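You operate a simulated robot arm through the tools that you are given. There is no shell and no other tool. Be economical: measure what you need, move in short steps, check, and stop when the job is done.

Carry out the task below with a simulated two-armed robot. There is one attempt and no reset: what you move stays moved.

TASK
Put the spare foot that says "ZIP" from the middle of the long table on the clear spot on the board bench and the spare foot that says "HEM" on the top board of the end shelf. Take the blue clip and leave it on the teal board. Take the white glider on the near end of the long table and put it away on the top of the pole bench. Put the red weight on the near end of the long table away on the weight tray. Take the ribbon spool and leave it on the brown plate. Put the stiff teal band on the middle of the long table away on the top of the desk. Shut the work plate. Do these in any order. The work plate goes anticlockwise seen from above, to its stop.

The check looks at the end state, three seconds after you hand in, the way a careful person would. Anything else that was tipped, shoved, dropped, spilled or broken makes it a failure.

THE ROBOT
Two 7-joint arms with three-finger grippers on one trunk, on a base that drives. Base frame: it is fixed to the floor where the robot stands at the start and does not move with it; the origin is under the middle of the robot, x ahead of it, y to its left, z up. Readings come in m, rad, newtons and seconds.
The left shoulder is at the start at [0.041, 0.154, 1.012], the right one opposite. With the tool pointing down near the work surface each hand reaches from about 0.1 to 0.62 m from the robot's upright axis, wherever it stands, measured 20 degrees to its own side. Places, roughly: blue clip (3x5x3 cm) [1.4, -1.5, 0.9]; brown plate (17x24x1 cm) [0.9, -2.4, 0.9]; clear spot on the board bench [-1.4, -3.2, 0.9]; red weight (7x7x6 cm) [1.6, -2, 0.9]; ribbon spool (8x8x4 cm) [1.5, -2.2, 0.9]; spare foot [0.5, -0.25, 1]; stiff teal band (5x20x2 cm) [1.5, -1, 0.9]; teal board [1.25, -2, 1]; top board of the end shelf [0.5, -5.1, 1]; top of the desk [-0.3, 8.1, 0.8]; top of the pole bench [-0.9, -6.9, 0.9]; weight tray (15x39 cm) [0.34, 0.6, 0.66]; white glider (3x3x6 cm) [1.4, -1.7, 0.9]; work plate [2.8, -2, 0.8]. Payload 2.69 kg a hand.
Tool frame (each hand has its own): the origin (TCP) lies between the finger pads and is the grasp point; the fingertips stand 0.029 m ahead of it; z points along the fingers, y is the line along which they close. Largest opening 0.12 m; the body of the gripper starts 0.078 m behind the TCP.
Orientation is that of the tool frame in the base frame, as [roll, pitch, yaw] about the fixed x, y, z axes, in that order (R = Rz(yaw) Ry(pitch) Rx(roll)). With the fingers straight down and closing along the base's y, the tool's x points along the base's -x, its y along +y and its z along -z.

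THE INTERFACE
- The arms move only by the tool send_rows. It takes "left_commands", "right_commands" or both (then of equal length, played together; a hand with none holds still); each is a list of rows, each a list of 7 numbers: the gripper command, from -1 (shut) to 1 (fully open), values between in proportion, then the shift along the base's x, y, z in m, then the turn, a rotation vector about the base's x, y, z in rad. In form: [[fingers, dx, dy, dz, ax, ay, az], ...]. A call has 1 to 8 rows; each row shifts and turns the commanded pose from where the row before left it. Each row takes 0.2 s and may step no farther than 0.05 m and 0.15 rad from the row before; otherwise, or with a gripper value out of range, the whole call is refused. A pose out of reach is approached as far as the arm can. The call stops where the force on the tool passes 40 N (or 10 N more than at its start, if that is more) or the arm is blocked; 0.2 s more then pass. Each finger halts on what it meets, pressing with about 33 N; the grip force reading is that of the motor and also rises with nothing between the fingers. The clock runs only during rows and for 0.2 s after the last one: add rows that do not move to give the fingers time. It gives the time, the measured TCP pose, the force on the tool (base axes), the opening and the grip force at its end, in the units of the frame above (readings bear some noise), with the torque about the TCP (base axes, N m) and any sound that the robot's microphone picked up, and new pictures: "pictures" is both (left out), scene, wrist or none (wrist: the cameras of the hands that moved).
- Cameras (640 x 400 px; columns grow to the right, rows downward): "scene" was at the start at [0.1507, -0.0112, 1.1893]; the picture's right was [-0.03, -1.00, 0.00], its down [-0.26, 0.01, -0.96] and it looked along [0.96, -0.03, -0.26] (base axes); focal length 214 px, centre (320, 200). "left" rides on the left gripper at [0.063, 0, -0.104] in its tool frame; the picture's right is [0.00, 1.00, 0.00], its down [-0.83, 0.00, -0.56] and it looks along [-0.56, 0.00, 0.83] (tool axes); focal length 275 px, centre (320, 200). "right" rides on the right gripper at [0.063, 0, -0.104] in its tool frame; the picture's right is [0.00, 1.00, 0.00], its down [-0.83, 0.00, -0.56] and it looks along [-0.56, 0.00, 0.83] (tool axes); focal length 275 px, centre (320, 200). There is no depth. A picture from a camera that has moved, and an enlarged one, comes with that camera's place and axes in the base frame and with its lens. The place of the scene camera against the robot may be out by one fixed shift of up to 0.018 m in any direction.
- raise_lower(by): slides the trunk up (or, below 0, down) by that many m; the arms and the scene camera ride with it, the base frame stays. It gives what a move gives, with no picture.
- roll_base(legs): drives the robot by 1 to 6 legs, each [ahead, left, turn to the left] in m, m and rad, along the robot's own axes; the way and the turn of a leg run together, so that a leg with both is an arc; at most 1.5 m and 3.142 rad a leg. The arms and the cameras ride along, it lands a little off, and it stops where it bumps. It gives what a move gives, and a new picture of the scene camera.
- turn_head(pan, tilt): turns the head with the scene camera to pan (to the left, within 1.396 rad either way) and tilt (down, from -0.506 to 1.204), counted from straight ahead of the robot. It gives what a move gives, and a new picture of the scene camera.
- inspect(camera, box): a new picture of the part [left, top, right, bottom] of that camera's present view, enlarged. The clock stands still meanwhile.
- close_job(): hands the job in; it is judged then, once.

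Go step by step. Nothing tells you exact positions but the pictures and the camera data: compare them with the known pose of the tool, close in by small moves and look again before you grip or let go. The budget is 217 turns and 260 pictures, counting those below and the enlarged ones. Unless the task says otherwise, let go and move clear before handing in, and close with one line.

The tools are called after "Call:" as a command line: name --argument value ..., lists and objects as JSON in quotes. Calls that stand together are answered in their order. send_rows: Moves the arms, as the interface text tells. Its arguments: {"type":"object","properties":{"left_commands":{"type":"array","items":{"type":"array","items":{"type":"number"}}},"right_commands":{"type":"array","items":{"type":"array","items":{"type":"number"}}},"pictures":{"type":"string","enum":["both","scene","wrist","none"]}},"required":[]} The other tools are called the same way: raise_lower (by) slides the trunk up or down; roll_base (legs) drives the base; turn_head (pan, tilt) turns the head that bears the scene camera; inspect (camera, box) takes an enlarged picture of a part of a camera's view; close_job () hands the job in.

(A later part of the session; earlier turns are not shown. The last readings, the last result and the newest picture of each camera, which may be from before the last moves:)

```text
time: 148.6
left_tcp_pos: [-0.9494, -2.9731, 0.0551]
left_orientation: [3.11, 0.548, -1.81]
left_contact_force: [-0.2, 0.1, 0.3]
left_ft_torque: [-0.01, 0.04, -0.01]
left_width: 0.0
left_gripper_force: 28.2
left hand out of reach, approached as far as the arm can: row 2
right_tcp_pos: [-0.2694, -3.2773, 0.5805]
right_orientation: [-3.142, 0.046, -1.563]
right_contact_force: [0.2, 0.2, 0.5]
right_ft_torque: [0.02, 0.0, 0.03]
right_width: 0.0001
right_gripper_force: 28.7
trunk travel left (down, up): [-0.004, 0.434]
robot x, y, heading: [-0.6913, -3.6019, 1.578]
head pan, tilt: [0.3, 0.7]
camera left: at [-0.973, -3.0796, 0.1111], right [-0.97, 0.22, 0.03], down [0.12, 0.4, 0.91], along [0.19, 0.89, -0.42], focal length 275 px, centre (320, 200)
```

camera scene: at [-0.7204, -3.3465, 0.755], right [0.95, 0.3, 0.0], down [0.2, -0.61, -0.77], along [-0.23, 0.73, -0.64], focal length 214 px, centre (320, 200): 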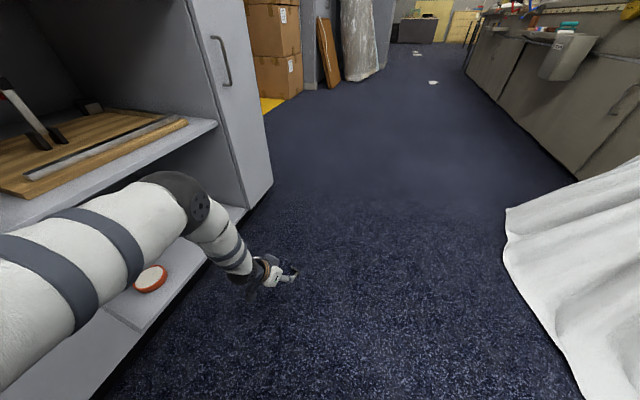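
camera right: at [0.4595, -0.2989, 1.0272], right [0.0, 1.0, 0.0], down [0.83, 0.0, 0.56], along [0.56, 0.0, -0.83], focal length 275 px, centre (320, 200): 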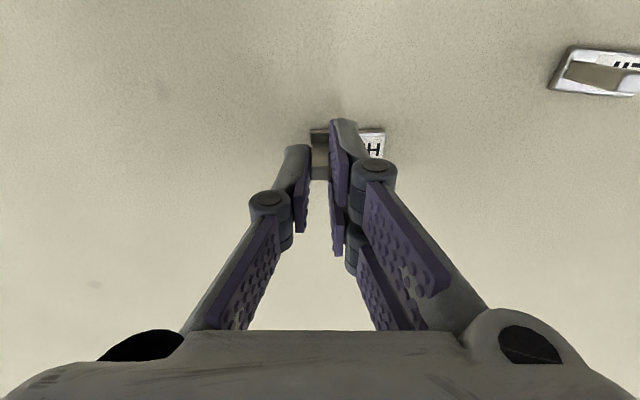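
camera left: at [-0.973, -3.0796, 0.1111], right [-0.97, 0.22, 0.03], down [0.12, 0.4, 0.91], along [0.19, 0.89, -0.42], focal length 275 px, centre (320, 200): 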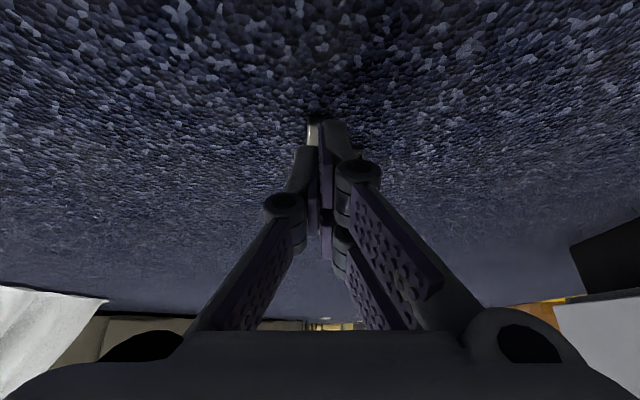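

It fell short by 2 cm, again at full extension, and closed on air. I'll open, lift back, move the base ahead 0.07 m and retry.

Call:
send_rows --left_commands '[[0, 0, 0, 0.02, 0, 0, 0], [0, -0.004, -0.035, 0.03, 0, 0, 0], [0, -0.004, -0.035, 0.01, 0, 0, 0], [0, 0, -0.025, 0, 0, 0, 0]]' --pictures "none"

Call:
roll_base --legs '[[0.08, 0, 0]]'

```text
time: 149.6
left_tcp_pos: [-0.9605, -3.0673, 0.1149]
left_orientation: [3.108, 0.55, -1.81]
left_contact_force: [0.1, 0.2, -0.3]
left_ft_torque: [-0.03, 0.02, 0.0]
left_width: 0.06
left_gripper_force: 0.1
right_tcp_pos: [-0.2694, -3.2766, 0.5804]
right_orientation: [-3.141, 0.045, -1.561]
right_contact_force: [-0.1, -0.1, -1.0]
right_ft_torque: [-0.01, 0.02, 0.02]
right_width: 0.0003
right_gripper_force: 28.5
trunk travel left (down, up): [-0.004, 0.434]
robot x, y, heading: [-0.6894, -3.6046, 1.582]
head pan, tilt: [0.3, 0.7]
```

```text
time: 150.7
left_tcp_pos: [-0.9606, -2.9869, 0.1133]
left_orientation: [3.11, 0.549, -1.811]
left_contact_force: [0.5, -1.4, 0.1]
left_ft_torque: [0.0, 0.04, 0.01]
left_width: 0.06
left_gripper_force: 0.1
right_tcp_pos: [-0.2703, -3.1962, 0.5797]
right_orientation: [3.14, 0.044, -1.561]
right_contact_force: [0.8, 0.0, -0.6]
right_ft_torque: [0.01, -0.01, 0.0]
right_width: 0.0
right_gripper_force: 28.5
trunk travel left (down, up): [-0.004, 0.434]
robot x, y, heading: [-0.6935, -3.5245, 1.574]
head pan, tilt: [0.3, 0.7]
camera scene: at [-0.7213, -3.2664, 0.755], right [0.95, 0.3, 0.0], down [0.2, -0.61, -0.77], along [-0.23, 0.73, -0.64], focal length 214 px, centre (320, 200)
```

scene: 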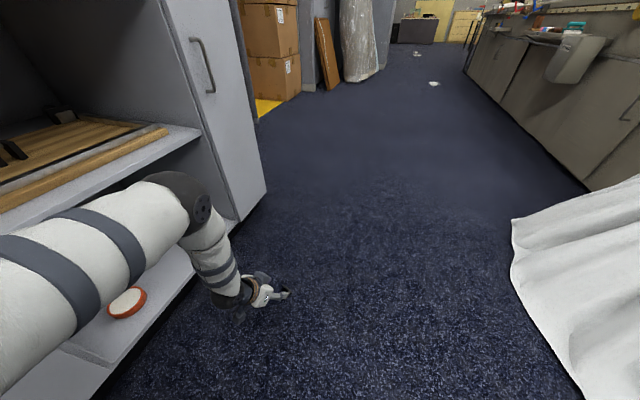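

Call:
send_rows --left_commands '[[0, 0.0086, -0.001, -0.033, 0, 0, 0], [0, 0.003, 0.0145, -0.0235, 0, 0, 0], [0, 0.003, 0.0145, -0.0225, 0, 0, 0], [0, 0, 0, 0, 0, 0, 0]]' --pictures "wrist"

```text
time: 151.7
left_tcp_pos: [-0.9453, -2.9584, 0.0331]
left_orientation: [3.111, 0.548, -1.81]
left_contact_force: [-0.5, -3.2, 3.7]
left_ft_torque: [-0.07, 0.15, 0.11]
left_width: 0.0612
left_gripper_force: 0.4
right_tcp_pos: [-0.2698, -3.196, 0.5794]
right_orientation: [3.14, 0.045, -1.564]
right_contact_force: [-0.4, -0.9, 0.1]
right_ft_torque: [0.01, 0.02, 0.04]
right_width: 0.0
right_gripper_force: 28.2
trunk travel left (down, up): [-0.004, 0.434]
robot x, y, heading: [-0.6872, -3.5223, 1.579]
head pan, tilt: [0.3, 0.7]
camera left: at [-0.9684, -3.0662, 0.0891], right [-0.97, 0.22, 0.03], down [0.12, 0.4, 0.91], along [0.19, 0.89, -0.42], focal length 275 px, centre (320, 200)
```

left: 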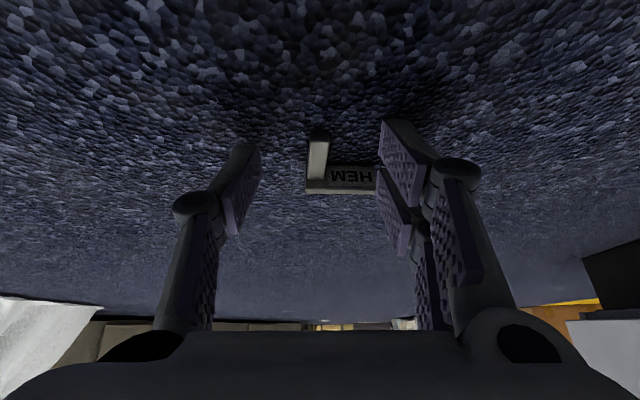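

It's on target with the fingers just grazing the floor. I'll close on the post.

Call:
send_rows --left_commands '[[-0.3, 0, 0, 0.001, 0, 0, 0], [-0.6, 0, 0, 0, 0, 0, 0], [-1, 0, 0, 0, 0, 0, 0], [-1, 0, 0, 0, 0, 0, 0], [-1, 0, 0, 0, 0, 0, 0]]' --pictures "wrist"

```text
time: 152.8
left_tcp_pos: [-0.9436, -2.9591, 0.0338]
left_orientation: [3.11, 0.548, -1.81]
left_contact_force: [-1.2, -1.0, 0.4]
left_ft_torque: [-0.02, 0.0, -0.01]
left_width: 0.0087
left_gripper_force: 33.3
right_tcp_pos: [-0.2705, -3.1958, 0.5809]
right_orientation: [3.141, 0.044, -1.561]
right_contact_force: [0.8, -0.9, 0.0]
right_ft_torque: [0.01, -0.03, 0.03]
right_width: 0.0001
right_gripper_force: 28.7
trunk travel left (down, up): [-0.004, 0.434]
robot x, y, heading: [-0.6922, -3.5208, 1.576]
head pan, tilt: [0.3, 0.7]
camera left: at [-0.9681, -3.0656, 0.0905], right [-0.97, 0.22, 0.03], down [0.12, 0.4, 0.91], along [0.19, 0.89, -0.42], focal length 275 px, centre (320, 200)
```

left: 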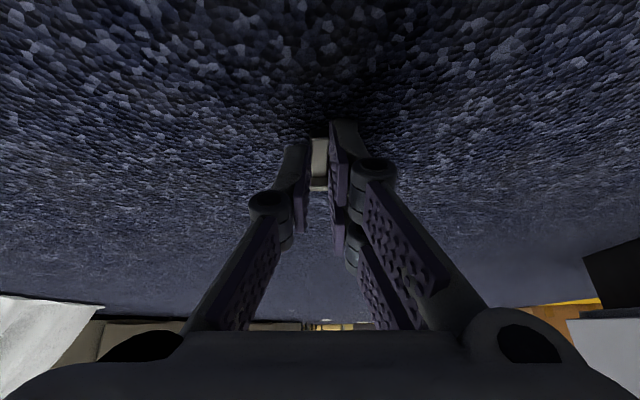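

HEM is gripped. I'll lift gently.

Call:
send_rows --left_commands '[[-1, 0, 0, 0.008, 0, 0, 0], [-1, 0, 0, 0.012, 0, 0, 0], [-1, 0, 0, 0.018, 0, 0, 0], [-1, 0, 0, 0.02, 0, 0, 0], [-1, 0, -0.005, 0.02, 0, 0, 0], [-1, 0, -0.01, 0.02, 0, 0, 0], [-1, 0, -0.01, 0.02, 0, 0, 0], [-1, 0, -0.005, 0.01, 0, 0, 0]]' --pictures "wrist"

```text
time: 154.7
left_tcp_pos: [-0.9456, -2.9897, 0.1634]
left_orientation: [3.109, 0.55, -1.811]
left_contact_force: [-0.4, 0.9, -1.0]
left_ft_torque: [-0.03, 0.02, 0.02]
left_width: 0.0088
left_gripper_force: 33.0
right_tcp_pos: [-0.27, -3.1957, 0.5802]
right_orientation: [-3.14, 0.045, -1.561]
right_contact_force: [-0.5, -0.5, 0.3]
right_ft_torque: [0.0, -0.04, 0.01]
right_width: 0.0
right_gripper_force: 28.3
trunk travel left (down, up): [-0.004, 0.434]
robot x, y, heading: [-0.6861, -3.5225, 1.581]
head pan, tilt: [0.3, 0.7]
camera left: at [-0.9697, -3.0958, 0.2195], right [-0.97, 0.22, 0.03], down [0.12, 0.4, 0.91], along [0.19, 0.89, -0.42], focal length 275 px, centre (320, 200)
```

left: 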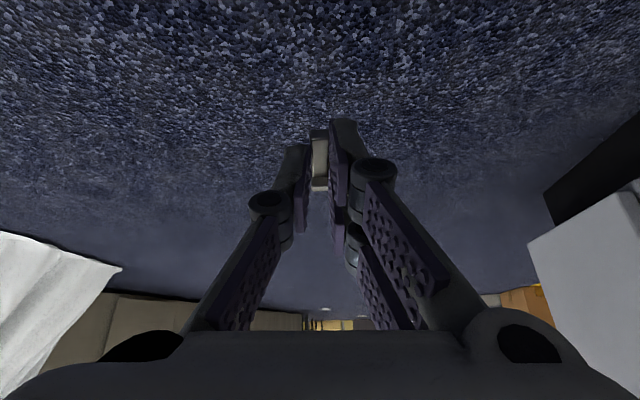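

HEM is held. To stand it up, the hand must later point inward with its camera side up. First I'll level the hand gently, move away from the bench and raise the trunk.

Call:
send_rows --left_commands '[[-1, 0.01, -0.005, 0.02, -0.107, 0.026, 0], [-1, 0.01, -0.005, 0.02, -0.107, 0.026, 0], [-1, 0.01, -0.005, 0.02, -0.107, 0.026, 0], [-1, 0.01, -0.005, 0.02, -0.107, 0.026, 0], [-1, 0.01, -0.005, 0.02, -0.107, 0.026, 0], [-1, 0, 0, 0.02, 0, 0, 0.06], [-1, 0, 0, 0.02, 0, 0, 0.08], [-1, 0, 0, 0.02, 0, 0, 0.08]]' --pictures "none"

Call:
roll_base --legs '[[0, -0.35, 0]]'

Call:
raise_lower --by 0.37

```text
time: 156.4
left_tcp_pos: [-0.8954, -3.0127, 0.3039]
left_orientation: [3.109, -0.002, -1.667]
left_contact_force: [-0.4, -0.1, 0.3]
left_ft_torque: [0.01, 0.0, 0.01]
left_width: 0.0087
left_gripper_force: 33.0
left hand out of reach, approached as far as the arm can: row 8
right_tcp_pos: [-0.2693, -3.1956, 0.5798]
right_orientation: [-3.141, 0.045, -1.562]
right_contact_force: [0.4, 0.2, 0.8]
right_ft_torque: [0.0, -0.03, -0.02]
right_width: 0.0
right_gripper_force: 28.6
trunk travel left (down, up): [-0.004, 0.434]
robot x, y, heading: [-0.6904, -3.5233, 1.573]
head pan, tilt: [0.3, 0.7]
```

```text
time: 159.7
left_tcp_pos: [-0.5474, -3.0093, 0.3028]
left_orientation: [3.111, -0.001, -1.671]
left_contact_force: [0.1, 0.0, -0.4]
left_ft_torque: [0.02, -0.01, 0.03]
left_width: 0.0088
left_gripper_force: 32.9
right_tcp_pos: [0.0788, -3.1929, 0.5814]
right_orientation: [-3.141, 0.047, -1.565]
right_contact_force: [0.8, -0.5, -0.6]
right_ft_torque: [-0.02, 0.0, -0.01]
right_width: 0.0001
right_gripper_force: 28.6
trunk travel left (down, up): [-0.004, 0.434]
robot x, y, heading: [-0.3477, -3.5198, 1.576]
head pan, tilt: [0.3, 0.7]
camera scene: at [-0.3734, -3.2635, 0.7549], right [0.95, 0.3, 0.0], down [0.2, -0.61, -0.76], along [-0.23, 0.73, -0.64], focal length 214 px, centre (320, 200)
```

scene: 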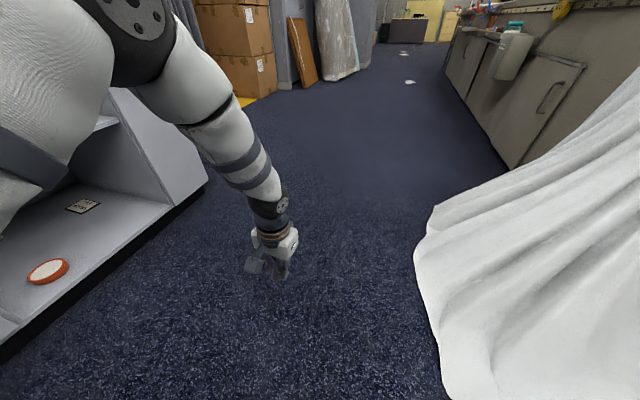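

```text
time: 163.3
left_tcp_pos: [-0.5474, -3.0105, 0.6721]
left_orientation: [3.111, -0.003, -1.669]
left_contact_force: [0.2, 0.2, -0.3]
left_ft_torque: [-0.02, 0.01, 0.06]
left_width: 0.0086
left_gripper_force: 33.5
right_tcp_pos: [0.078, -3.1942, 0.9498]
right_orientation: [-3.14, 0.044, -1.563]
right_contact_force: [-0.4, -0.4, -0.8]
right_ft_torque: [0.02, -0.01, -0.01]
right_width: 0.0
right_gripper_force: 28.7
trunk travel left (down, up): [-0.374, 0.064]
robot x, y, heading: [-0.339, -3.5185, 1.577]
head pan, tilt: [0.3, 0.7]
```

Call:
send_rows --left_commands '[[-1, 0, -0.005, 0.03, 0, 0, 0.03], [-1, 0, -0.01, 0.035, 0, 0, 0.03], [-1, 0, -0.015, 0.035, 0, 0, 0.03], [-1, 0, -0.02, 0.035, 0, 0, 0], [-1, 0, -0.02, 0.035, 0, 0, 0], [-1, 0, -0.02, 0.035, 0, 0, 0], [-1, 0, -0.02, 0.035, 0, 0, 0], [-1, 0, -0.02, 0.03, 0, 0, 0]]' --pictures "none"

Call:
roll_base --legs '[[0, 0, 1.57], [0, 0, 1.57]]'

Call:
turn_head --pan 0.2 --tilt 0.3

```text
time: 165.1
left_tcp_pos: [-0.545, -3.0852, 0.8532]
left_orientation: [3.11, -0.002, -1.579]
left_contact_force: [-0.4, 0.1, -0.9]
left_ft_torque: [0.02, -0.02, 0.02]
left_width: 0.0085
left_gripper_force: 33.1
left hand out of reach, approached as far as the arm can: row 6, 7, 8
right_tcp_pos: [0.077, -3.1923, 0.9507]
right_orientation: [3.141, 0.047, -1.564]
right_contact_force: [0.2, 0.2, 0.3]
right_ft_torque: [0.0, -0.01, -0.03]
right_width: 0.0
right_gripper_force: 28.2
trunk travel left (down, up): [-0.374, 0.064]
robot x, y, heading: [-0.3415, -3.5201, 1.575]
head pan, tilt: [0.3, 0.7]
```

```text
time: 173.2
left_tcp_pos: [-0.131, -3.9509, 0.8524]
left_orientation: [3.109, 0.0, 1.58]
left_contact_force: [0.6, 1.0, -0.1]
left_ft_torque: [-0.03, 0.0, 0.03]
left_width: 0.0085
left_gripper_force: 32.8
right_tcp_pos: [-0.7551, -3.8531, 0.9504]
right_orientation: [-3.142, 0.047, 1.598]
right_contact_force: [-0.7, -0.1, -0.6]
right_ft_torque: [0.01, 0.05, -0.01]
right_width: 0.0
right_gripper_force: 28.4
trunk travel left (down, up): [-0.374, 0.064]
robot x, y, heading: [-0.3425, -3.5194, -1.544]
head pan, tilt: [0.3, 0.7]
camera scene: at [-0.3171, -3.6726, 1.1439], right [-0.95, -0.32, 0.0], down [-0.21, 0.61, -0.76], along [0.25, -0.72, -0.64], focal length 214 px, centre (320, 200)
```

scene: 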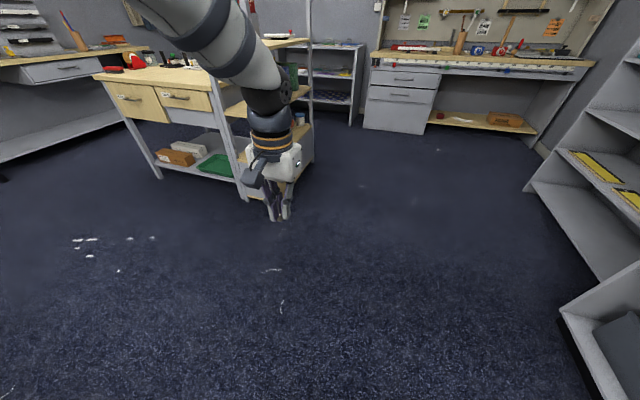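

```text
time: 174.0
left_tcp_pos: [-0.1307, -3.9495, 0.8525]
left_orientation: [3.11, -0.001, 1.582]
left_contact_force: [0.7, 0.2, -0.8]
left_ft_torque: [-0.01, 0.03, 0.0]
left_width: 0.0085
left_gripper_force: 33.0
right_tcp_pos: [-0.7566, -3.8538, 0.9489]
right_orientation: [-3.141, 0.046, 1.598]
right_contact_force: [0.6, 0.3, -0.7]
right_ft_torque: [0.0, 0.02, -0.01]
right_width: 0.0
right_gripper_force: 27.7
trunk travel left (down, up): [-0.374, 0.064]
robot x, y, heading: [-0.3456, -3.5196, -1.543]
head pan, tilt: [0.201, 0.3]
camera scene: at [-0.3233, -3.6831, 1.18], right [-0.97, -0.23, 0.0], down [-0.07, 0.29, -0.96], along [0.22, -0.93, -0.3], focal length 214 px, centre (320, 200)
```

scene: 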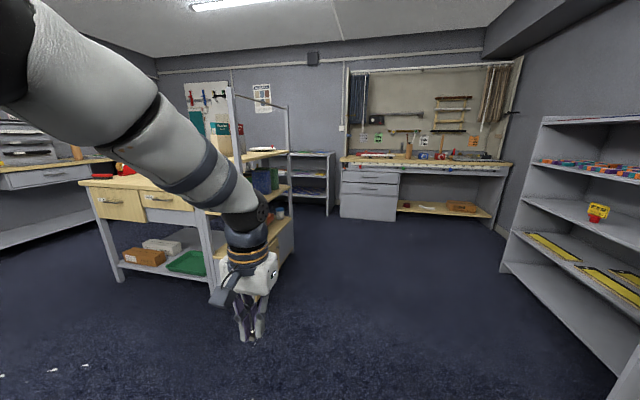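

That drawer table ahead-left, with its shelving tower, is the end shelf. The left arm is extended again, so I'll unfold it by raising the hand at the centre and pulling back gently.

Call:
send_rows --left_commands '[[-1, -0.025, 0, 0.02, 0, 0, 0], [-1, -0.025, 0, 0.02, 0, 0, 0], [-1, -0.025, 0, 0.02, 0, 0, 0], [-1, -0.025, 0, 0.02, 0, 0, 0], [-1, -0.025, 0, 0.02, 0, 0, 0], [-1, -0.025, 0, 0.02, 0, 0, 0], [-1, -0.025, 0, 0.025, 0, 0, 0], [-1, -0.02, 0, 0.025, 0, 0, 0]]' --pictures "none"

Call:
send_rows --left_commands '[[-1, 0, 0.01, 0.03, 0, 0, 0], [-1, 0, 0.01, 0.03, 0, 0, 0], [-1, 0, 0.02, 0.03, 0, 0, 0], [-1, 0, 0.03, 0.02, 0, 0, 0], [-1, 0, 0.03, 0, 0, 0, 0], [-1, 0, 0.03, 0, 0, 0, 0]]' --pictures "scene"

```text
time: 175.8
left_tcp_pos: [-0.3253, -3.9478, 1.021]
left_orientation: [3.11, -0.003, 1.582]
left_contact_force: [0.5, -0.5, -0.5]
left_ft_torque: [-0.04, -0.02, 0.01]
left_width: 0.0084
left_gripper_force: 32.2
right_tcp_pos: [-0.7557, -3.8536, 0.9494]
right_orientation: [-3.141, 0.047, 1.597]
right_contact_force: [0.5, -0.8, 0.1]
right_ft_torque: [0.02, -0.05, -0.01]
right_width: 0.0
right_gripper_force: 28.7
trunk travel left (down, up): [-0.374, 0.064]
robot x, y, heading: [-0.3404, -3.5186, -1.543]
head pan, tilt: [0.201, 0.3]
```

```text
time: 177.2
left_tcp_pos: [-0.3251, -3.822, 1.1339]
left_orientation: [3.11, -0.001, 1.582]
left_contact_force: [-0.4, -0.6, -0.6]
left_ft_torque: [0.02, -0.02, 0.03]
left_width: 0.0087
left_gripper_force: 32.9
right_tcp_pos: [-0.756, -3.854, 0.95]
right_orientation: [3.139, 0.046, 1.599]
right_contact_force: [0.8, 0.2, 0.2]
right_ft_torque: [-0.04, 0.01, 0.01]
right_width: 0.0
right_gripper_force: 29.1
trunk travel left (down, up): [-0.374, 0.064]
robot x, y, heading: [-0.3432, -3.5239, -1.543]
head pan, tilt: [0.201, 0.3]
camera scene: at [-0.3232, -3.6827, 1.1801], right [-0.97, -0.23, 0.0], down [-0.07, 0.29, -0.96], along [0.22, -0.93, -0.3], focal length 214 px, centre (320, 200)
```

scene: 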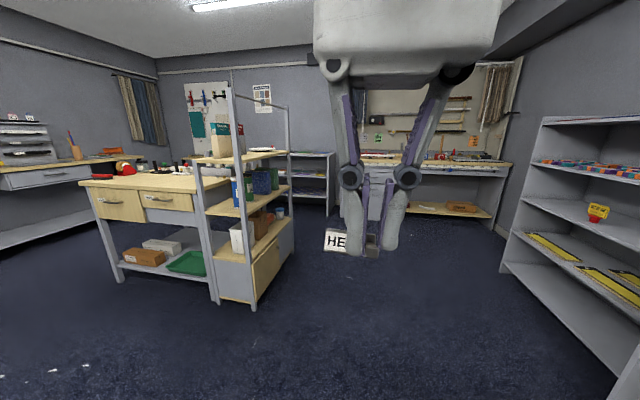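

The left arm is healthy and HEM is visible in its grip. The end shelf's open side faces -x, at about x 0.45-0.70 and y -4.76 to -5.6. I'll drive beside it and face it.

Call:
roll_base --legs '[[1.45, 0, 0], [0, 0, 1.55]]'

Call:
turn_head --pan 0.0 --tilt 0.25

```text
time: 188.3
left_tcp_pos: [-0.0046, -4.9398, 1.1331]
left_orientation: [3.112, -0.002, -3.117]
left_contact_force: [0.2, 0.2, 0.5]
left_ft_torque: [0.0, 0.01, 0.02]
left_width: 0.0
left_gripper_force: 28.9
right_tcp_pos: [0.0329, -5.3697, 0.9509]
right_orientation: [-3.141, 0.046, -3.101]
right_contact_force: [0.9, 0.2, -0.4]
right_ft_torque: [-0.01, 0.02, 0.01]
right_width: 0.0
right_gripper_force: 29.1
trunk travel left (down, up): [-0.374, 0.064]
robot x, y, heading: [-0.305, -4.9635, 0.041]
head pan, tilt: [0.201, 0.3]
camera scene: at [-0.1566, -4.9442, 1.1801], right [0.24, -0.97, 0.0], down [-0.29, -0.07, -0.96], along [0.93, 0.23, -0.3], focal length 214 px, centre (320, 200)
```

scene: 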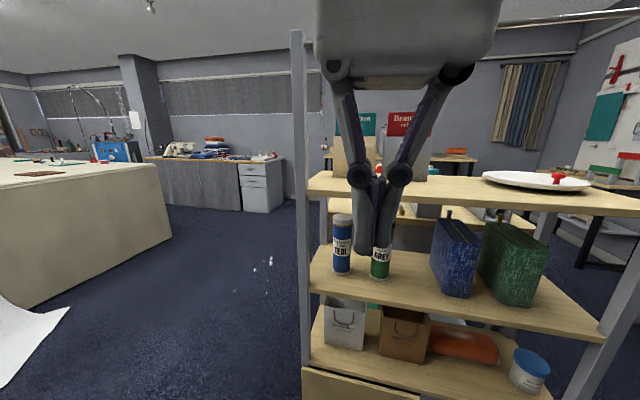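

```text
time: 189.0
left_tcp_pos: [-0.0048, -4.9396, 1.1328]
left_orientation: [3.109, -0.001, -3.116]
left_contact_force: [0.8, 0.4, -0.4]
left_ft_torque: [0.02, 0.02, 0.01]
left_width: 0.0
left_gripper_force: 28.4
right_tcp_pos: [0.0325, -5.3703, 0.9508]
right_orientation: [-3.141, 0.045, -3.101]
right_contact_force: [0.4, 0.8, 0.5]
right_ft_torque: [-0.01, -0.02, -0.01]
right_width: 0.0
right_gripper_force: 28.3
trunk travel left (down, up): [-0.374, 0.064]
robot x, y, heading: [-0.3071, -4.9601, 0.039]
head pan, tilt: [0.0, 0.25]
camera scene: at [-0.154, -4.9627, 1.1848], right [0.04, -1.0, 0.0], down [-0.25, -0.01, -0.97], along [0.97, 0.04, -0.25], focal length 214 px, centre (320, 200)
```

scene: 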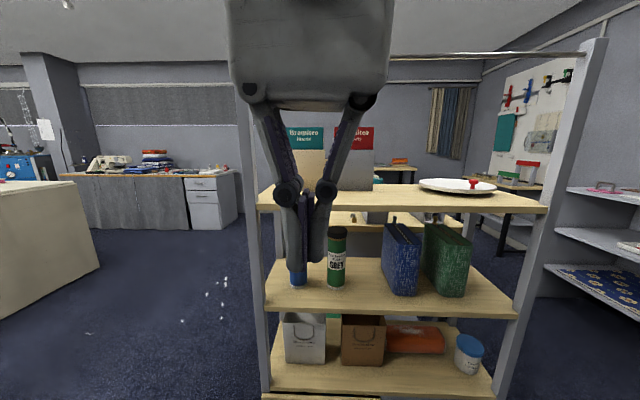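

HEM slipped out again somewhere on the drive. I'll look for it on the floor along the way I came.

Call:
turn_head --pan 1.3 --tilt 0.7

Call:
turn_head --pan -0.5 --tilt 1.1

```text
time: 190.5
left_tcp_pos: [-0.0049, -4.9394, 1.1329]
left_orientation: [3.111, 0.001, -3.116]
left_contact_force: [0.0, -0.2, -0.9]
left_ft_torque: [-0.01, -0.01, 0.01]
left_width: 0.0001
left_gripper_force: 28.1
right_tcp_pos: [0.0319, -5.3698, 0.9496]
right_orientation: [-3.141, 0.045, -3.101]
right_contact_force: [0.5, -0.3, -0.2]
right_ft_torque: [0.01, -0.03, 0.01]
right_width: 0.0
right_gripper_force: 28.3
trunk travel left (down, up): [-0.374, 0.064]
robot x, y, heading: [-0.3041, -4.9591, 0.036]
head pan, tilt: [1.3, 0.7]
camera scene: at [-0.2279, -4.8839, 1.144], right [0.97, -0.23, 0.0], down [-0.15, -0.63, -0.77], along [0.17, 0.74, -0.64], focal length 214 px, centre (320, 200)
```

scene: 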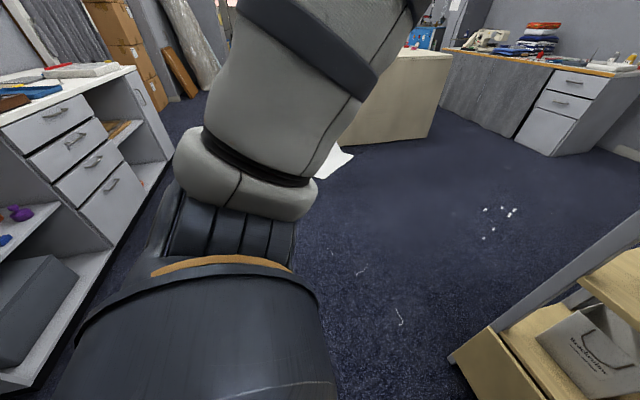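

```text
time: 192.3
left_tcp_pos: [-0.0041, -4.9393, 1.132]
left_orientation: [3.112, -0.008, -3.115]
left_contact_force: [0.4, -0.3, -0.1]
left_ft_torque: [0.05, -0.01, -0.02]
left_width: 0.0001
left_gripper_force: 28.1
right_tcp_pos: [0.0328, -5.3694, 0.9502]
right_orientation: [-3.14, 0.044, -3.101]
right_contact_force: [0.6, 0.3, -0.7]
right_ft_torque: [0.03, 0.0, -0.05]
right_width: 0.0004
right_gripper_force: 28.4
trunk travel left (down, up): [-0.374, 0.064]
robot x, y, heading: [-0.3078, -4.9598, 0.045]
head pan, tilt: [-0.499, 1.1]
camera scene: at [-0.2185, -4.8879, 1.1413], right [0.94, -0.34, 0.0], down [-0.23, -0.63, -0.74], along [0.26, 0.7, -0.67], focal length 214 px, centre (320, 200)
```

scene: 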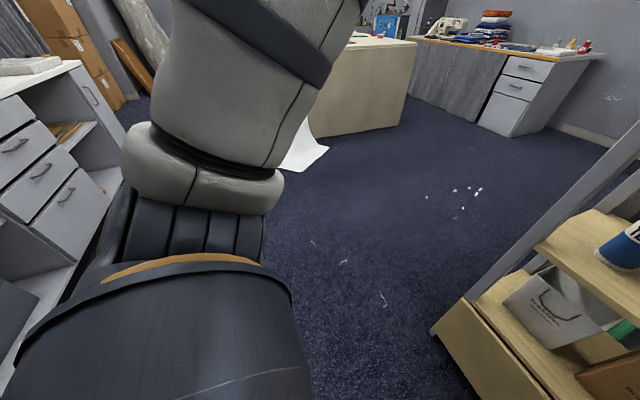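

Call:
send_rows --left_commands '[[0, 0, 0.03, -0.04, 0, 0, 0], [0, 0, 0.04, -0.03, 0, 0, 0], [0, 0, 0.04, -0.03, 0, 0, 0], [0, 0.01, 0.04, -0.03, 0, 0, 0], [0, 0.01, 0.04, -0.02, 0, 0, 0], [0, 0.01, 0.04, 0, 0, 0, 0]]' --pictures "none"

Call:
roll_base --legs '[[-0.05, 0, 1.57]]'

Call:
turn_head --pan 0 --tilt 0.65

```text
refused: row 4 steps farther than a row can; nothing moved
```

```text
time: 196.5
left_tcp_pos: [-0.3617, -4.6888, 1.1318]
left_orientation: [3.111, -0.006, -1.534]
left_contact_force: [-0.1, -1.1, 0.0]
left_ft_torque: [0.03, -0.04, -0.01]
left_width: 0.0
left_gripper_force: 28.9
right_tcp_pos: [0.0698, -4.6476, 0.9501]
right_orientation: [3.141, 0.046, -1.52]
right_contact_force: [-0.5, -0.3, 0.0]
right_ft_torque: [0.02, 0.01, -0.02]
right_width: 0.0001
right_gripper_force: 28.7
trunk travel left (down, up): [-0.374, 0.064]
robot x, y, heading: [-0.3362, -4.9925, 1.623]
head pan, tilt: [-0.499, 1.1]
camera scene: at [-0.4222, -4.9082, 1.1407], right [0.34, 0.94, 0.0], down [0.63, -0.23, -0.74], along [-0.7, 0.25, -0.67], focal length 214 px, centre (320, 200)
```

scene: 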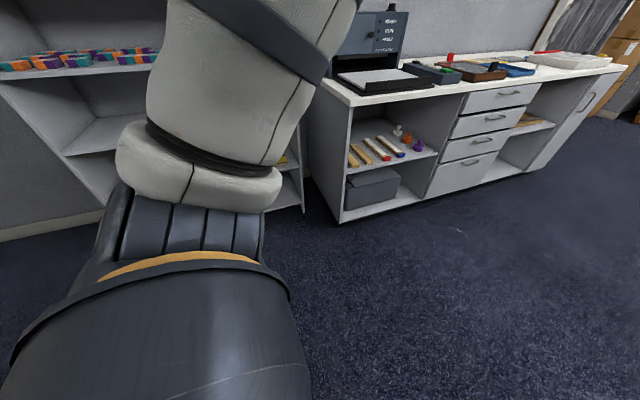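

```text
time: 197.4
left_tcp_pos: [-0.3662, -4.687, 1.1352]
left_orientation: [3.128, -0.009, -1.526]
left_contact_force: [-0.1, -0.5, -1.1]
left_ft_torque: [0.0, -0.01, -0.02]
left_width: 0.0
left_gripper_force: 28.2
right_tcp_pos: [0.0694, -4.6488, 0.9501]
right_orientation: [-3.14, 0.046, -1.519]
right_contact_force: [-0.2, -0.3, -0.2]
right_ft_torque: [0.02, 0.04, 0.04]
right_width: 0.0
right_gripper_force: 29.1
trunk travel left (down, up): [-0.374, 0.064]
robot x, y, heading: [-0.3405, -4.9926, 1.623]
head pan, tilt: [0.0, 0.649]
camera scene: at [-0.4047, -4.8928, 1.1273], right [0.58, 0.81, 0.0], down [0.64, -0.46, -0.62], along [-0.5, 0.36, -0.79], focal length 214 px, centre (320, 200)
```

scene: 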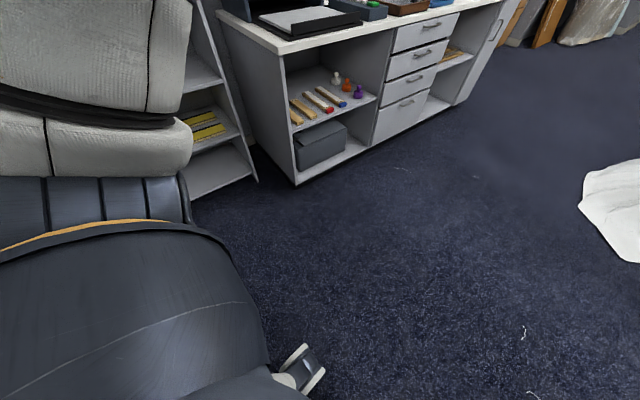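

Call:
send_rows --left_commands '[[0, 0, 0.03, -0.03, 0, 0, 0], [0, -0.02, 0.02, -0.03, 0, 0, 0], [0, -0.03, 0.01, -0.03, 0, 0, 0], [0, -0.03, 0.01, -0.03, 0, 0, 0], [0, -0.04, 0, -0.02, 0, 0, 0], [0, -0.04, 0, 0, 0, 0, 0]]' --pictures "none"

Call:
turn_head --pan 0 --tilt 0.7

```text
time: 198.8
left_tcp_pos: [-0.5248, -4.6169, 0.9935]
left_orientation: [3.114, -0.007, -1.534]
left_contact_force: [-0.6, 1.0, 0.3]
left_ft_torque: [-0.02, 0.01, 0.04]
left_width: 0.06
left_gripper_force: 0.1
right_tcp_pos: [0.0697, -4.6487, 0.9522]
right_orientation: [3.141, 0.045, -1.52]
right_contact_force: [0.1, -0.6, -0.4]
right_ft_torque: [0.01, -0.04, 0.01]
right_width: 0.0001
right_gripper_force: 28.1
trunk travel left (down, up): [-0.374, 0.064]
robot x, y, heading: [-0.3357, -4.991, 1.622]
head pan, tilt: [0.0, 0.649]
```

```text
time: 199.5
left_tcp_pos: [-0.5219, -4.6179, 0.9932]
left_orientation: [3.113, -0.008, -1.534]
left_contact_force: [-0.3, 0.3, -1.2]
left_ft_torque: [-0.02, 0.02, -0.02]
left_width: 0.0602
left_gripper_force: 0.0
right_tcp_pos: [0.0695, -4.6487, 0.9495]
right_orientation: [-3.14, 0.044, -1.521]
right_contact_force: [-0.6, -0.1, 0.2]
right_ft_torque: [-0.02, 0.01, -0.05]
right_width: 0.0
right_gripper_force: 28.8
trunk travel left (down, up): [-0.374, 0.064]
robot x, y, heading: [-0.3369, -4.994, 1.616]
head pan, tilt: [0.0, 0.7]
camera scene: at [-0.348, -4.8519, 1.144], right [1.0, 0.05, 0.0], down [0.03, -0.64, -0.77], along [-0.04, 0.76, -0.64], focal length 214 px, centre (320, 200)
```

scene: 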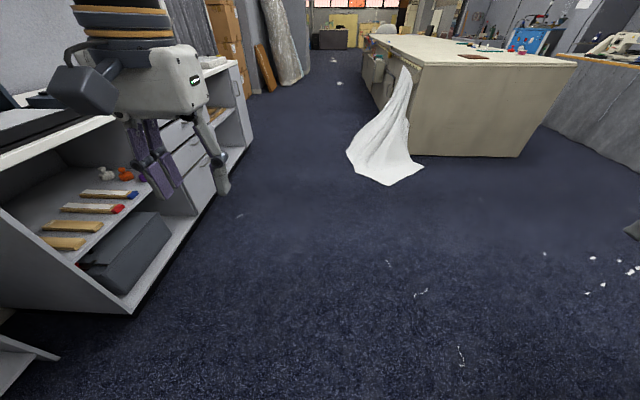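

Call:
inspect --camera "scene" --box '[220, 130, 440, 268]'

Call:
inspect --camera "scene" --box '[200, 260, 440, 400]'

```text
2.90 times, centred on (330, 199) of scene
camera zoom: at [-0.348, -4.8519, 1.144], right [1.0, 0.05, 0.0], down [0.03, -0.64, -0.77], along [-0.04, 0.76, -0.64], focal length 622 px, centre (291, 203)
```

zoom: 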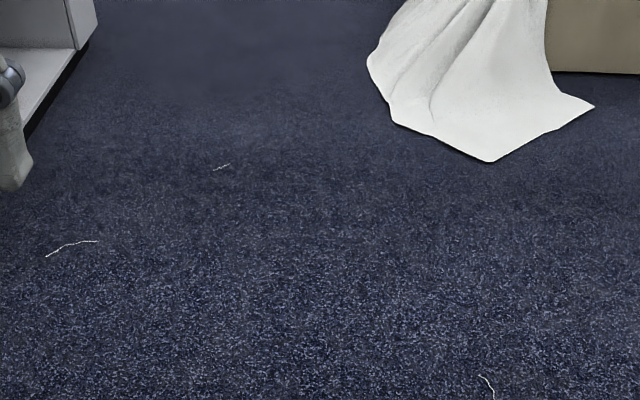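

```text
2.67 times, centred on (320, 330) of scene
camera zoom: at [-0.348, -4.8519, 1.144], right [1.0, 0.05, 0.0], down [0.03, -0.64, -0.77], along [-0.04, 0.76, -0.64], focal length 572 px, centre (320, -147)
```

zoom: 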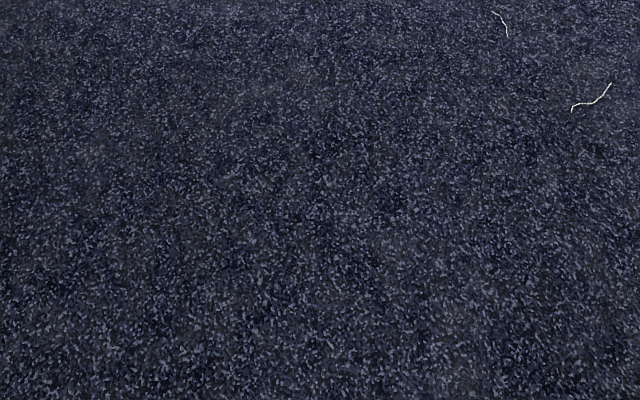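

Not there. It probably fell during the last turn, so I'll turn back and look near the shelf.

Call:
roll_base --legs '[[-0.0, 0, -1.57]]'

Call:
turn_head --pan -0.3 --tilt 1.0

```text
time: 203.8
left_tcp_pos: [0.0428, -4.8164, 0.9926]
left_orientation: [3.114, -0.008, -3.131]
left_contact_force: [-0.3, 0.6, -0.1]
left_ft_torque: [0.0, -0.02, 0.02]
left_width: 0.06
left_gripper_force: 0.1
right_tcp_pos: [-0.0032, -5.4067, 0.95]
right_orientation: [3.141, 0.046, -3.116]
right_contact_force: [0.4, -0.4, -0.7]
right_ft_torque: [-0.02, 0.0, 0.0]
right_width: 0.0001
right_gripper_force: 27.9
trunk travel left (down, up): [-0.374, 0.064]
robot x, y, heading: [-0.3373, -4.9959, 0.026]
head pan, tilt: [0.0, 0.7]
camera scene: at [-0.1913, -4.9971, 1.1439], right [0.03, -1.0, 0.0], down [-0.64, -0.02, -0.76], along [0.76, 0.02, -0.64], focal length 214 px, centre (320, 200)
```

scene: 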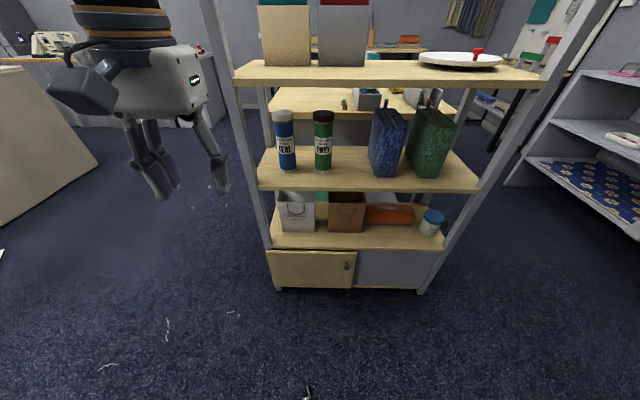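

```text
time: 204.6
left_tcp_pos: [0.043, -4.816, 0.9925]
left_orientation: [3.113, -0.007, -3.13]
left_contact_force: [0.8, 0.8, -0.1]
left_ft_torque: [-0.02, 0.01, -0.02]
left_width: 0.0602
left_gripper_force: 0.1
right_tcp_pos: [-0.0025, -5.4074, 0.9504]
right_orientation: [3.14, 0.045, -3.117]
right_contact_force: [0.1, -0.5, -0.3]
right_ft_torque: [0.02, 0.02, 0.0]
right_width: 0.0
right_gripper_force: 28.8
trunk travel left (down, up): [-0.374, 0.064]
robot x, y, heading: [-0.3344, -4.9901, 0.026]
head pan, tilt: [-0.3, 1.0]
camera scene: at [-0.2081, -5.017, 1.1215], right [-0.25, -0.97, 0.0], down [-0.81, 0.21, -0.55], along [0.53, -0.14, -0.83], focal length 214 px, centre (320, 200)
```

scene: 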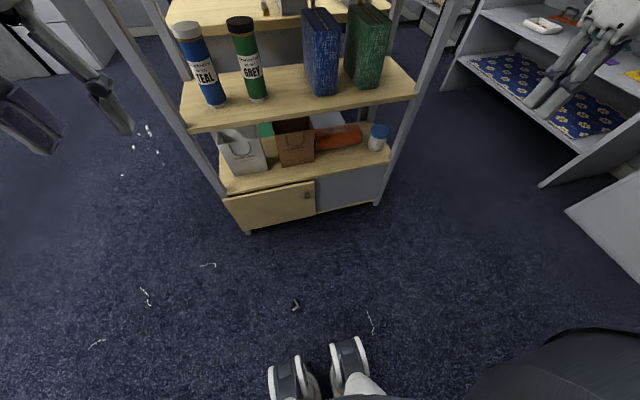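

Found it: HEM is at about (-0.04, -4.94), just under where the hand was. I'll zoom in for its orientation.

Call:
inspect --camera "scene" --box '[270, 289, 320, 321]'

```text
12.50 times, centred on (295, 305) of scene
camera zoom: at [-0.2081, -5.017, 1.1215], right [-0.25, -0.97, 0.0], down [-0.81, 0.21, -0.55], along [0.53, -0.14, -0.83], focal length 2681 px, centre (632, -1112)
```

zoom: 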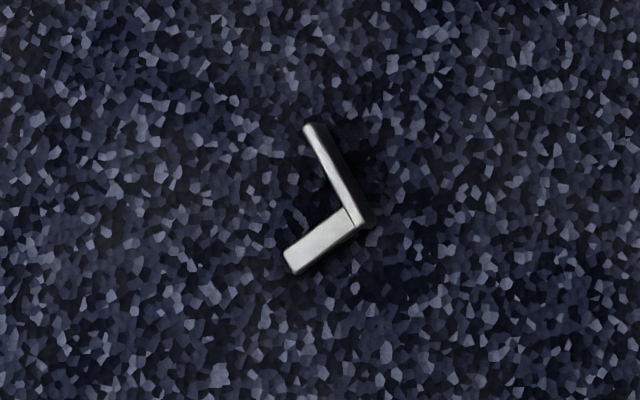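

HEM lies on its side with its post pointing to about (-0.34, 0.94). From here, facing the shelf, the right hand could grip it with its camera side toward +y and tip it upright. I'll test whether the right wrist can turn that way.

Call:
send_rows --right_commands '[[0, 0, 0, 0, 0, 0, -0.15], [0, 0, 0, 0, 0, 0, -0.15], [0, 0, 0, 0, 0, 0, -0.15], [0, 0, 0, 0, 0, 0, -0.15], [0, 0, 0, 0, 0, 0, -0.15], [0, 0, 0, 0, 0, 0, -0.15], [0, 0, 0, 0, 0, 0, -0.15], [0, 0, 0, 0, 0, 0, -0.15]]' --pictures "none"

Call:
send_rows --right_commands '[[0, 0, 0.03, 0, 0.13, 0, 0], [0, 0, 0.03, 0, 0.13, 0, 0], [0, 0, 0.03, 0, 0.13, 0, 0], [0, 0, 0.03, 0, 0.13, 0, 0], [0, 0, 0.03, 0, 0.13, 0, 0], [0, 0, 0.03, 0, 0.13, 0, 0], [0, 0, 0.03, 0, 0.13, 0, 0], [0, 0, 0.03, 0, 0.13, 0, 0]]' --pictures "none"

```text
time: 206.4
left_tcp_pos: [0.0418, -4.8148, 0.9935]
left_orientation: [3.114, -0.008, -3.131]
left_contact_force: [0.1, -0.6, -0.8]
left_ft_torque: [-0.01, 0.01, -0.01]
left_width: 0.0601
left_gripper_force: 0.1
right_tcp_pos: [-0.0029, -5.406, 0.9513]
right_orientation: [3.141, 0.046, 1.966]
right_contact_force: [-0.6, 0.4, 0.1]
right_ft_torque: [-0.02, -0.05, 0.02]
right_width: 0.0597
right_gripper_force: 0.0
trunk travel left (down, up): [-0.374, 0.064]
robot x, y, heading: [-0.3398, -4.9926, 0.024]
head pan, tilt: [-0.3, 1.0]
```

```text
time: 208.2
left_tcp_pos: [0.0436, -4.8159, 0.9929]
left_orientation: [3.113, -0.006, -3.131]
left_contact_force: [0.5, -0.3, 0.0]
left_ft_torque: [0.0, -0.01, 0.02]
left_width: 0.0603
left_gripper_force: 0.0
right_tcp_pos: [-0.0031, -5.1656, 0.9508]
right_orientation: [2.59, -0.881, 2.224]
right_contact_force: [-0.4, -0.2, -0.3]
right_ft_torque: [0.01, 0.01, 0.01]
right_width: 0.06
right_gripper_force: 0.0
trunk travel left (down, up): [-0.374, 0.064]
robot x, y, heading: [-0.3363, -4.9896, 0.025]
head pan, tilt: [-0.3, 1.0]
```

The right wrist can do it. I'll set the hand vertical again at that yaw, shift the base so HEM lies ahead-right, and lower the trunk.

Call:
send_rows --right_commands '[[0, 0, -0.015, 0, -0.13, 0, 0], [0, 0, -0.015, 0, -0.13, 0, 0], [0, 0, -0.015, 0, -0.13, 0, 0], [0, 0, -0.015, 0, -0.13, 0, 0], [0, 0, -0.015, 0, -0.13, 0, 0], [0, 0, -0.015, 0, -0.13, 0, 0], [0, 0, -0.015, 0, -0.13, 0, 0], [0, 0, -0.015, 0, -0.13, 0, 0]]' --pictures "none"

Call:
roll_base --legs '[[-0.17, 0.3, 0]]'

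Call:
raise_lower --by -0.37

Call:
send_rows --right_commands '[[0, 0.02, 0.0, -0.04, 0, 0, -0.05], [0, 0.02, 0.0, -0.04, 0, 0, 0], [0, 0.02, 0.0, -0.04, 0, 0, 0], [0, 0.01, 0.0, -0.04, 0, 0, 0], [0, 0.01, 0, -0.04, 0, 0, 0]]' --pictures "both"

```text
time: 210.0
left_tcp_pos: [0.0428, -4.8156, 0.9935]
left_orientation: [3.113, -0.005, -3.132]
left_contact_force: [-0.3, 0.0, 0.4]
left_ft_torque: [-0.05, 0.02, 0.01]
left_width: 0.06
left_gripper_force: 0.1
right_tcp_pos: [0.0258, -5.3335, 0.9331]
right_orientation: [3.14, 0.04, 1.965]
right_contact_force: [0.4, -0.2, -0.3]
right_ft_torque: [0.01, 0.01, -0.01]
right_width: 0.0601
right_gripper_force: 0.1
right hand out of reach, approached as far as the arm can: row 4, 5, 6, 7, 8
trunk travel left (down, up): [-0.374, 0.064]
robot x, y, heading: [-0.3368, -4.9886, 0.025]
head pan, tilt: [-0.3, 1.0]
```

```text
time: 212.8
left_tcp_pos: [-0.1331, -4.5199, 0.9927]
left_orientation: [3.114, -0.007, -3.129]
left_contact_force: [0.8, -0.6, 1.3]
left_ft_torque: [0.01, -0.04, 0.02]
left_width: 0.0598
left_gripper_force: 0.0
right_tcp_pos: [-0.1484, -5.037, 0.9349]
right_orientation: [3.139, 0.042, 1.969]
right_contact_force: [0.3, 0.0, 0.2]
right_ft_torque: [-0.01, -0.03, -0.05]
right_width: 0.0602
right_gripper_force: 0.1
trunk travel left (down, up): [-0.374, 0.064]
robot x, y, heading: [-0.5151, -4.6992, 0.03]
head pan, tilt: [-0.3, 1.0]
camera scene: at [-0.3838, -4.6972, 1.1192], right [0.1, -1.0, 0.0], down [-0.85, -0.08, -0.52], along [0.52, 0.05, -0.85], focal length 214 px, centre (320, 200)
```

scene: 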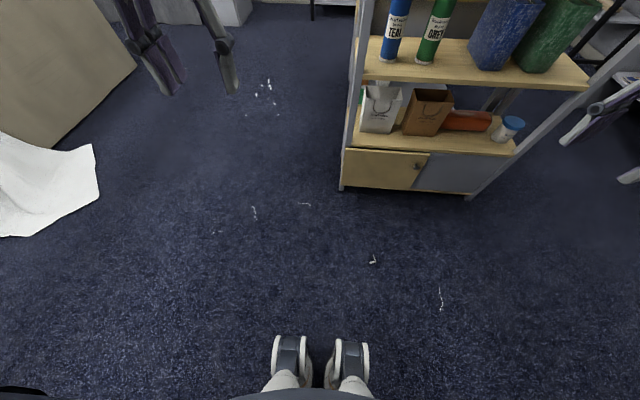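

```text
time: 216.4
left_tcp_pos: [-0.1336, -4.5206, 0.6236]
left_orientation: [3.113, -0.007, -3.129]
left_contact_force: [-0.1, 0.6, -0.6]
left_ft_torque: [0.0, -0.01, 0.0]
left_width: 0.0601
left_gripper_force: 0.0
right_tcp_pos: [-0.1231, -5.0371, 0.4371]
right_orientation: [-2.734, -0.117, 1.952]
right_contact_force: [0.0, -0.3, -0.4]
right_ft_torque: [0.03, 0.01, 0.03]
right_width: 0.0596
right_gripper_force: 0.0
trunk travel left (down, up): [-0.004, 0.434]
robot x, y, heading: [-0.5143, -4.6966, 0.028]
head pan, tilt: [-0.3, 1.0]
```

```text
time: 217.6
left_tcp_pos: [-0.1342, -4.5201, 0.6226]
left_orientation: [3.114, -0.006, -3.128]
left_contact_force: [-0.4, -0.6, -0.1]
left_ft_torque: [-0.03, 0.01, -0.03]
left_width: 0.0603
left_gripper_force: 0.1
right_tcp_pos: [-0.0413, -5.037, 0.2387]
right_orientation: [-2.734, -0.115, 1.9]
right_contact_force: [0.1, -0.5, 0.3]
right_ft_torque: [0.0, 0.0, 0.02]
right_width: 0.0598
right_gripper_force: 0.0
trunk travel left (down, up): [-0.004, 0.434]
robot x, y, heading: [-0.5093, -4.6949, 0.025]
head pan, tilt: [-0.3, 1.0]
camera scene: at [-0.2655, -4.7197, 0.7316], right [-0.27, -0.96, 0.0], down [-0.81, 0.23, -0.54], along [0.52, -0.15, -0.84], focal length 214 px, centre (320, 200)
camera right: at [-0.0175, -4.9751, 0.3405], right [0.85, 0.35, -0.39], down [0.5, -0.76, 0.41], along [-0.16, -0.55, -0.82], focal length 275 px, centre (320, 200)
```

scene: 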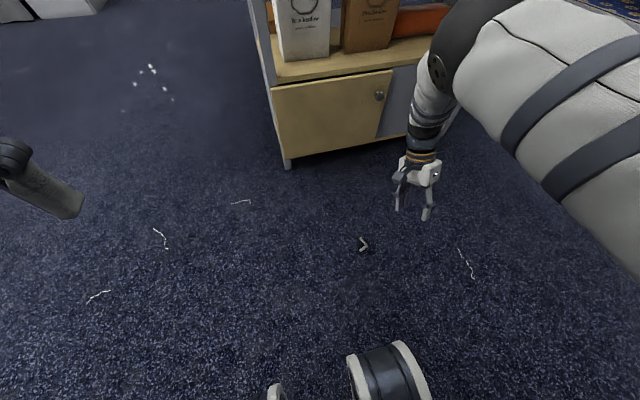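
right: 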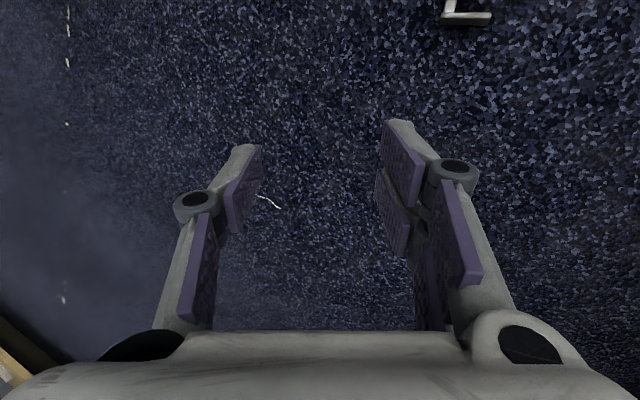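

The hand got tilted during the lowering. I'll level it and bring it over HEM.

Call:
send_rows --right_commands '[[0, -0.005, 0.03, 0, 0, -0.14, 0], [0, -0.005, 0.03, 0, 0, -0.14, 0], [0, -0.005, 0.03, 0, 0, -0.14, 0], [0, 0, 0.0, 0, 0, 0, 0]]' --pictures "wrist"

```text
time: 218.6
left_tcp_pos: [-0.1335, -4.5195, 0.6232]
left_orientation: [3.114, -0.008, -3.13]
left_contact_force: [-1.4, -0.3, 0.1]
left_ft_torque: [-0.05, -0.01, 0.02]
left_width: 0.0598
left_gripper_force: 0.1
right_tcp_pos: [-0.0551, -4.9468, 0.2391]
right_orientation: [-3.13, 0.024, 1.92]
right_contact_force: [-0.3, 0.3, 0.2]
right_ft_torque: [0.02, 0.01, -0.02]
right_width: 0.0597
right_gripper_force: 0.1
trunk travel left (down, up): [-0.004, 0.434]
robot x, y, heading: [-0.5114, -4.6989, 0.025]
head pan, tilt: [-0.3, 1.0]
camera right: at [-0.0766, -4.8855, 0.3407], right [0.94, 0.35, -0.01], down [0.29, -0.76, 0.58], along [0.19, -0.54, -0.82], focal length 275 px, centre (320, 200)
```

right: 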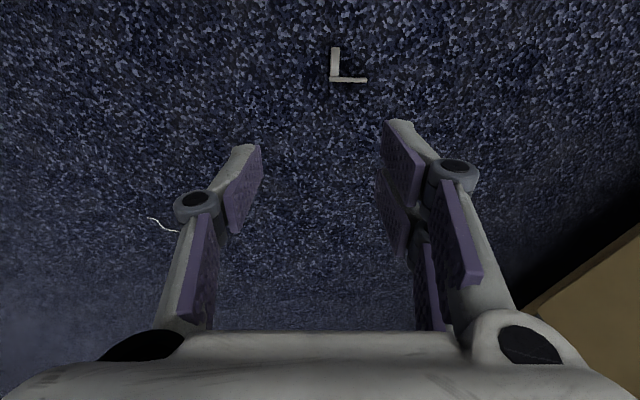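

The hand is well aligned with the post, whose middle is at about (-0.048, -4.927). I'll go down over it.

Call:
send_rows --right_commands '[[0, 0.002, 0.007, -0.04, 0, 0, 0], [0, 0.002, 0.007, -0.04, 0, 0, 0], [0, 0.002, 0.007, -0.04, 0, 0, 0], [0, 0, 0, -0.03, 0, 0, 0], [0, 0, 0, 0, 0, 0, 0]]' --pictures "wrist"

```text
time: 219.8
left_tcp_pos: [-0.133, -4.5209, 0.6228]
left_orientation: [3.113, -0.007, -3.129]
left_contact_force: [0.1, -0.4, 0.2]
left_ft_torque: [0.01, -0.02, 0.01]
left_width: 0.0598
left_gripper_force: 0.0
right_tcp_pos: [-0.0493, -4.9254, 0.0882]
right_orientation: [-3.13, 0.024, 1.92]
right_contact_force: [0.7, 1.0, 0.8]
right_ft_torque: [-0.01, 0.0, 0.0]
right_width: 0.0601
right_gripper_force: 0.1
trunk travel left (down, up): [-0.004, 0.434]
robot x, y, heading: [-0.5124, -4.6954, 0.027]
head pan, tilt: [-0.3, 1.0]
camera right: at [-0.0703, -4.8624, 0.1902], right [0.94, 0.35, -0.01], down [0.29, -0.76, 0.58], along [0.19, -0.54, -0.82], focal length 275 px, centre (320, 200)
```

right: 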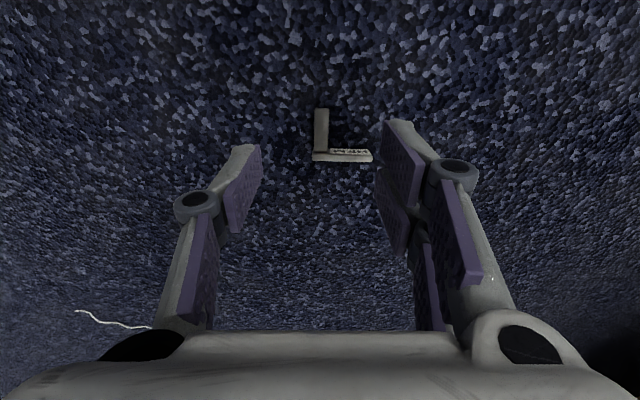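

Call:
send_rows --right_commands '[[0, 0, 0, -0.03, 0, 0, 0], [0, 0, 0, -0.02, 0, 0, 0], [0, 0, 0, -0.007, 0, 0, 0], [-0.3, 0, 0, 0, 0, 0, 0], [-0.7, 0, 0, 0, 0, 0, 0], [-1, 0, 0, 0, 0, 0, 0], [-1, 0, 0, 0, 0, 0, 0], [-1, 0, 0, 0, 0, 0, 0]]' --pictures "wrist"

```text
time: 221.6
left_tcp_pos: [-0.1333, -4.5197, 0.6229]
left_orientation: [3.113, -0.007, -3.13]
left_contact_force: [-1.1, 0.4, -0.3]
left_ft_torque: [-0.02, 0.0, 0.0]
left_width: 0.0599
left_gripper_force: 0.1
right_tcp_pos: [-0.0514, -4.9258, 0.0308]
right_orientation: [-3.129, 0.027, 1.92]
right_contact_force: [-6.1, 0.6, 11.0]
right_ft_torque: [-0.14, -0.04, -0.06]
right_width: 0.059
right_gripper_force: 33.4
trunk travel left (down, up): [-0.004, 0.434]
robot x, y, heading: [-0.5136, -4.6961, 0.028]
head pan, tilt: [-0.3, 1.0]
camera right: at [-0.0711, -4.8638, 0.134], right [0.94, 0.35, -0.01], down [0.29, -0.76, 0.58], along [0.19, -0.55, -0.82], focal length 275 px, centre (320, 200)
```

right: 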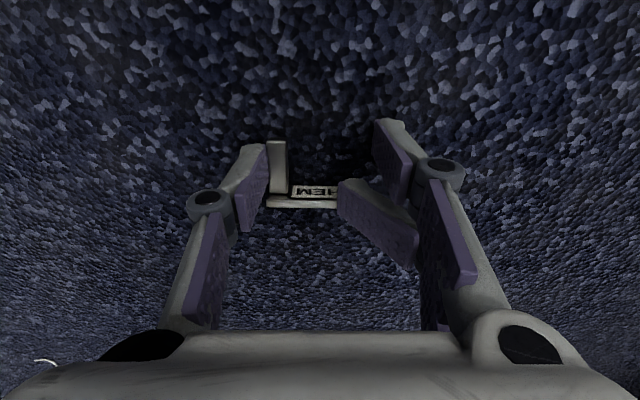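

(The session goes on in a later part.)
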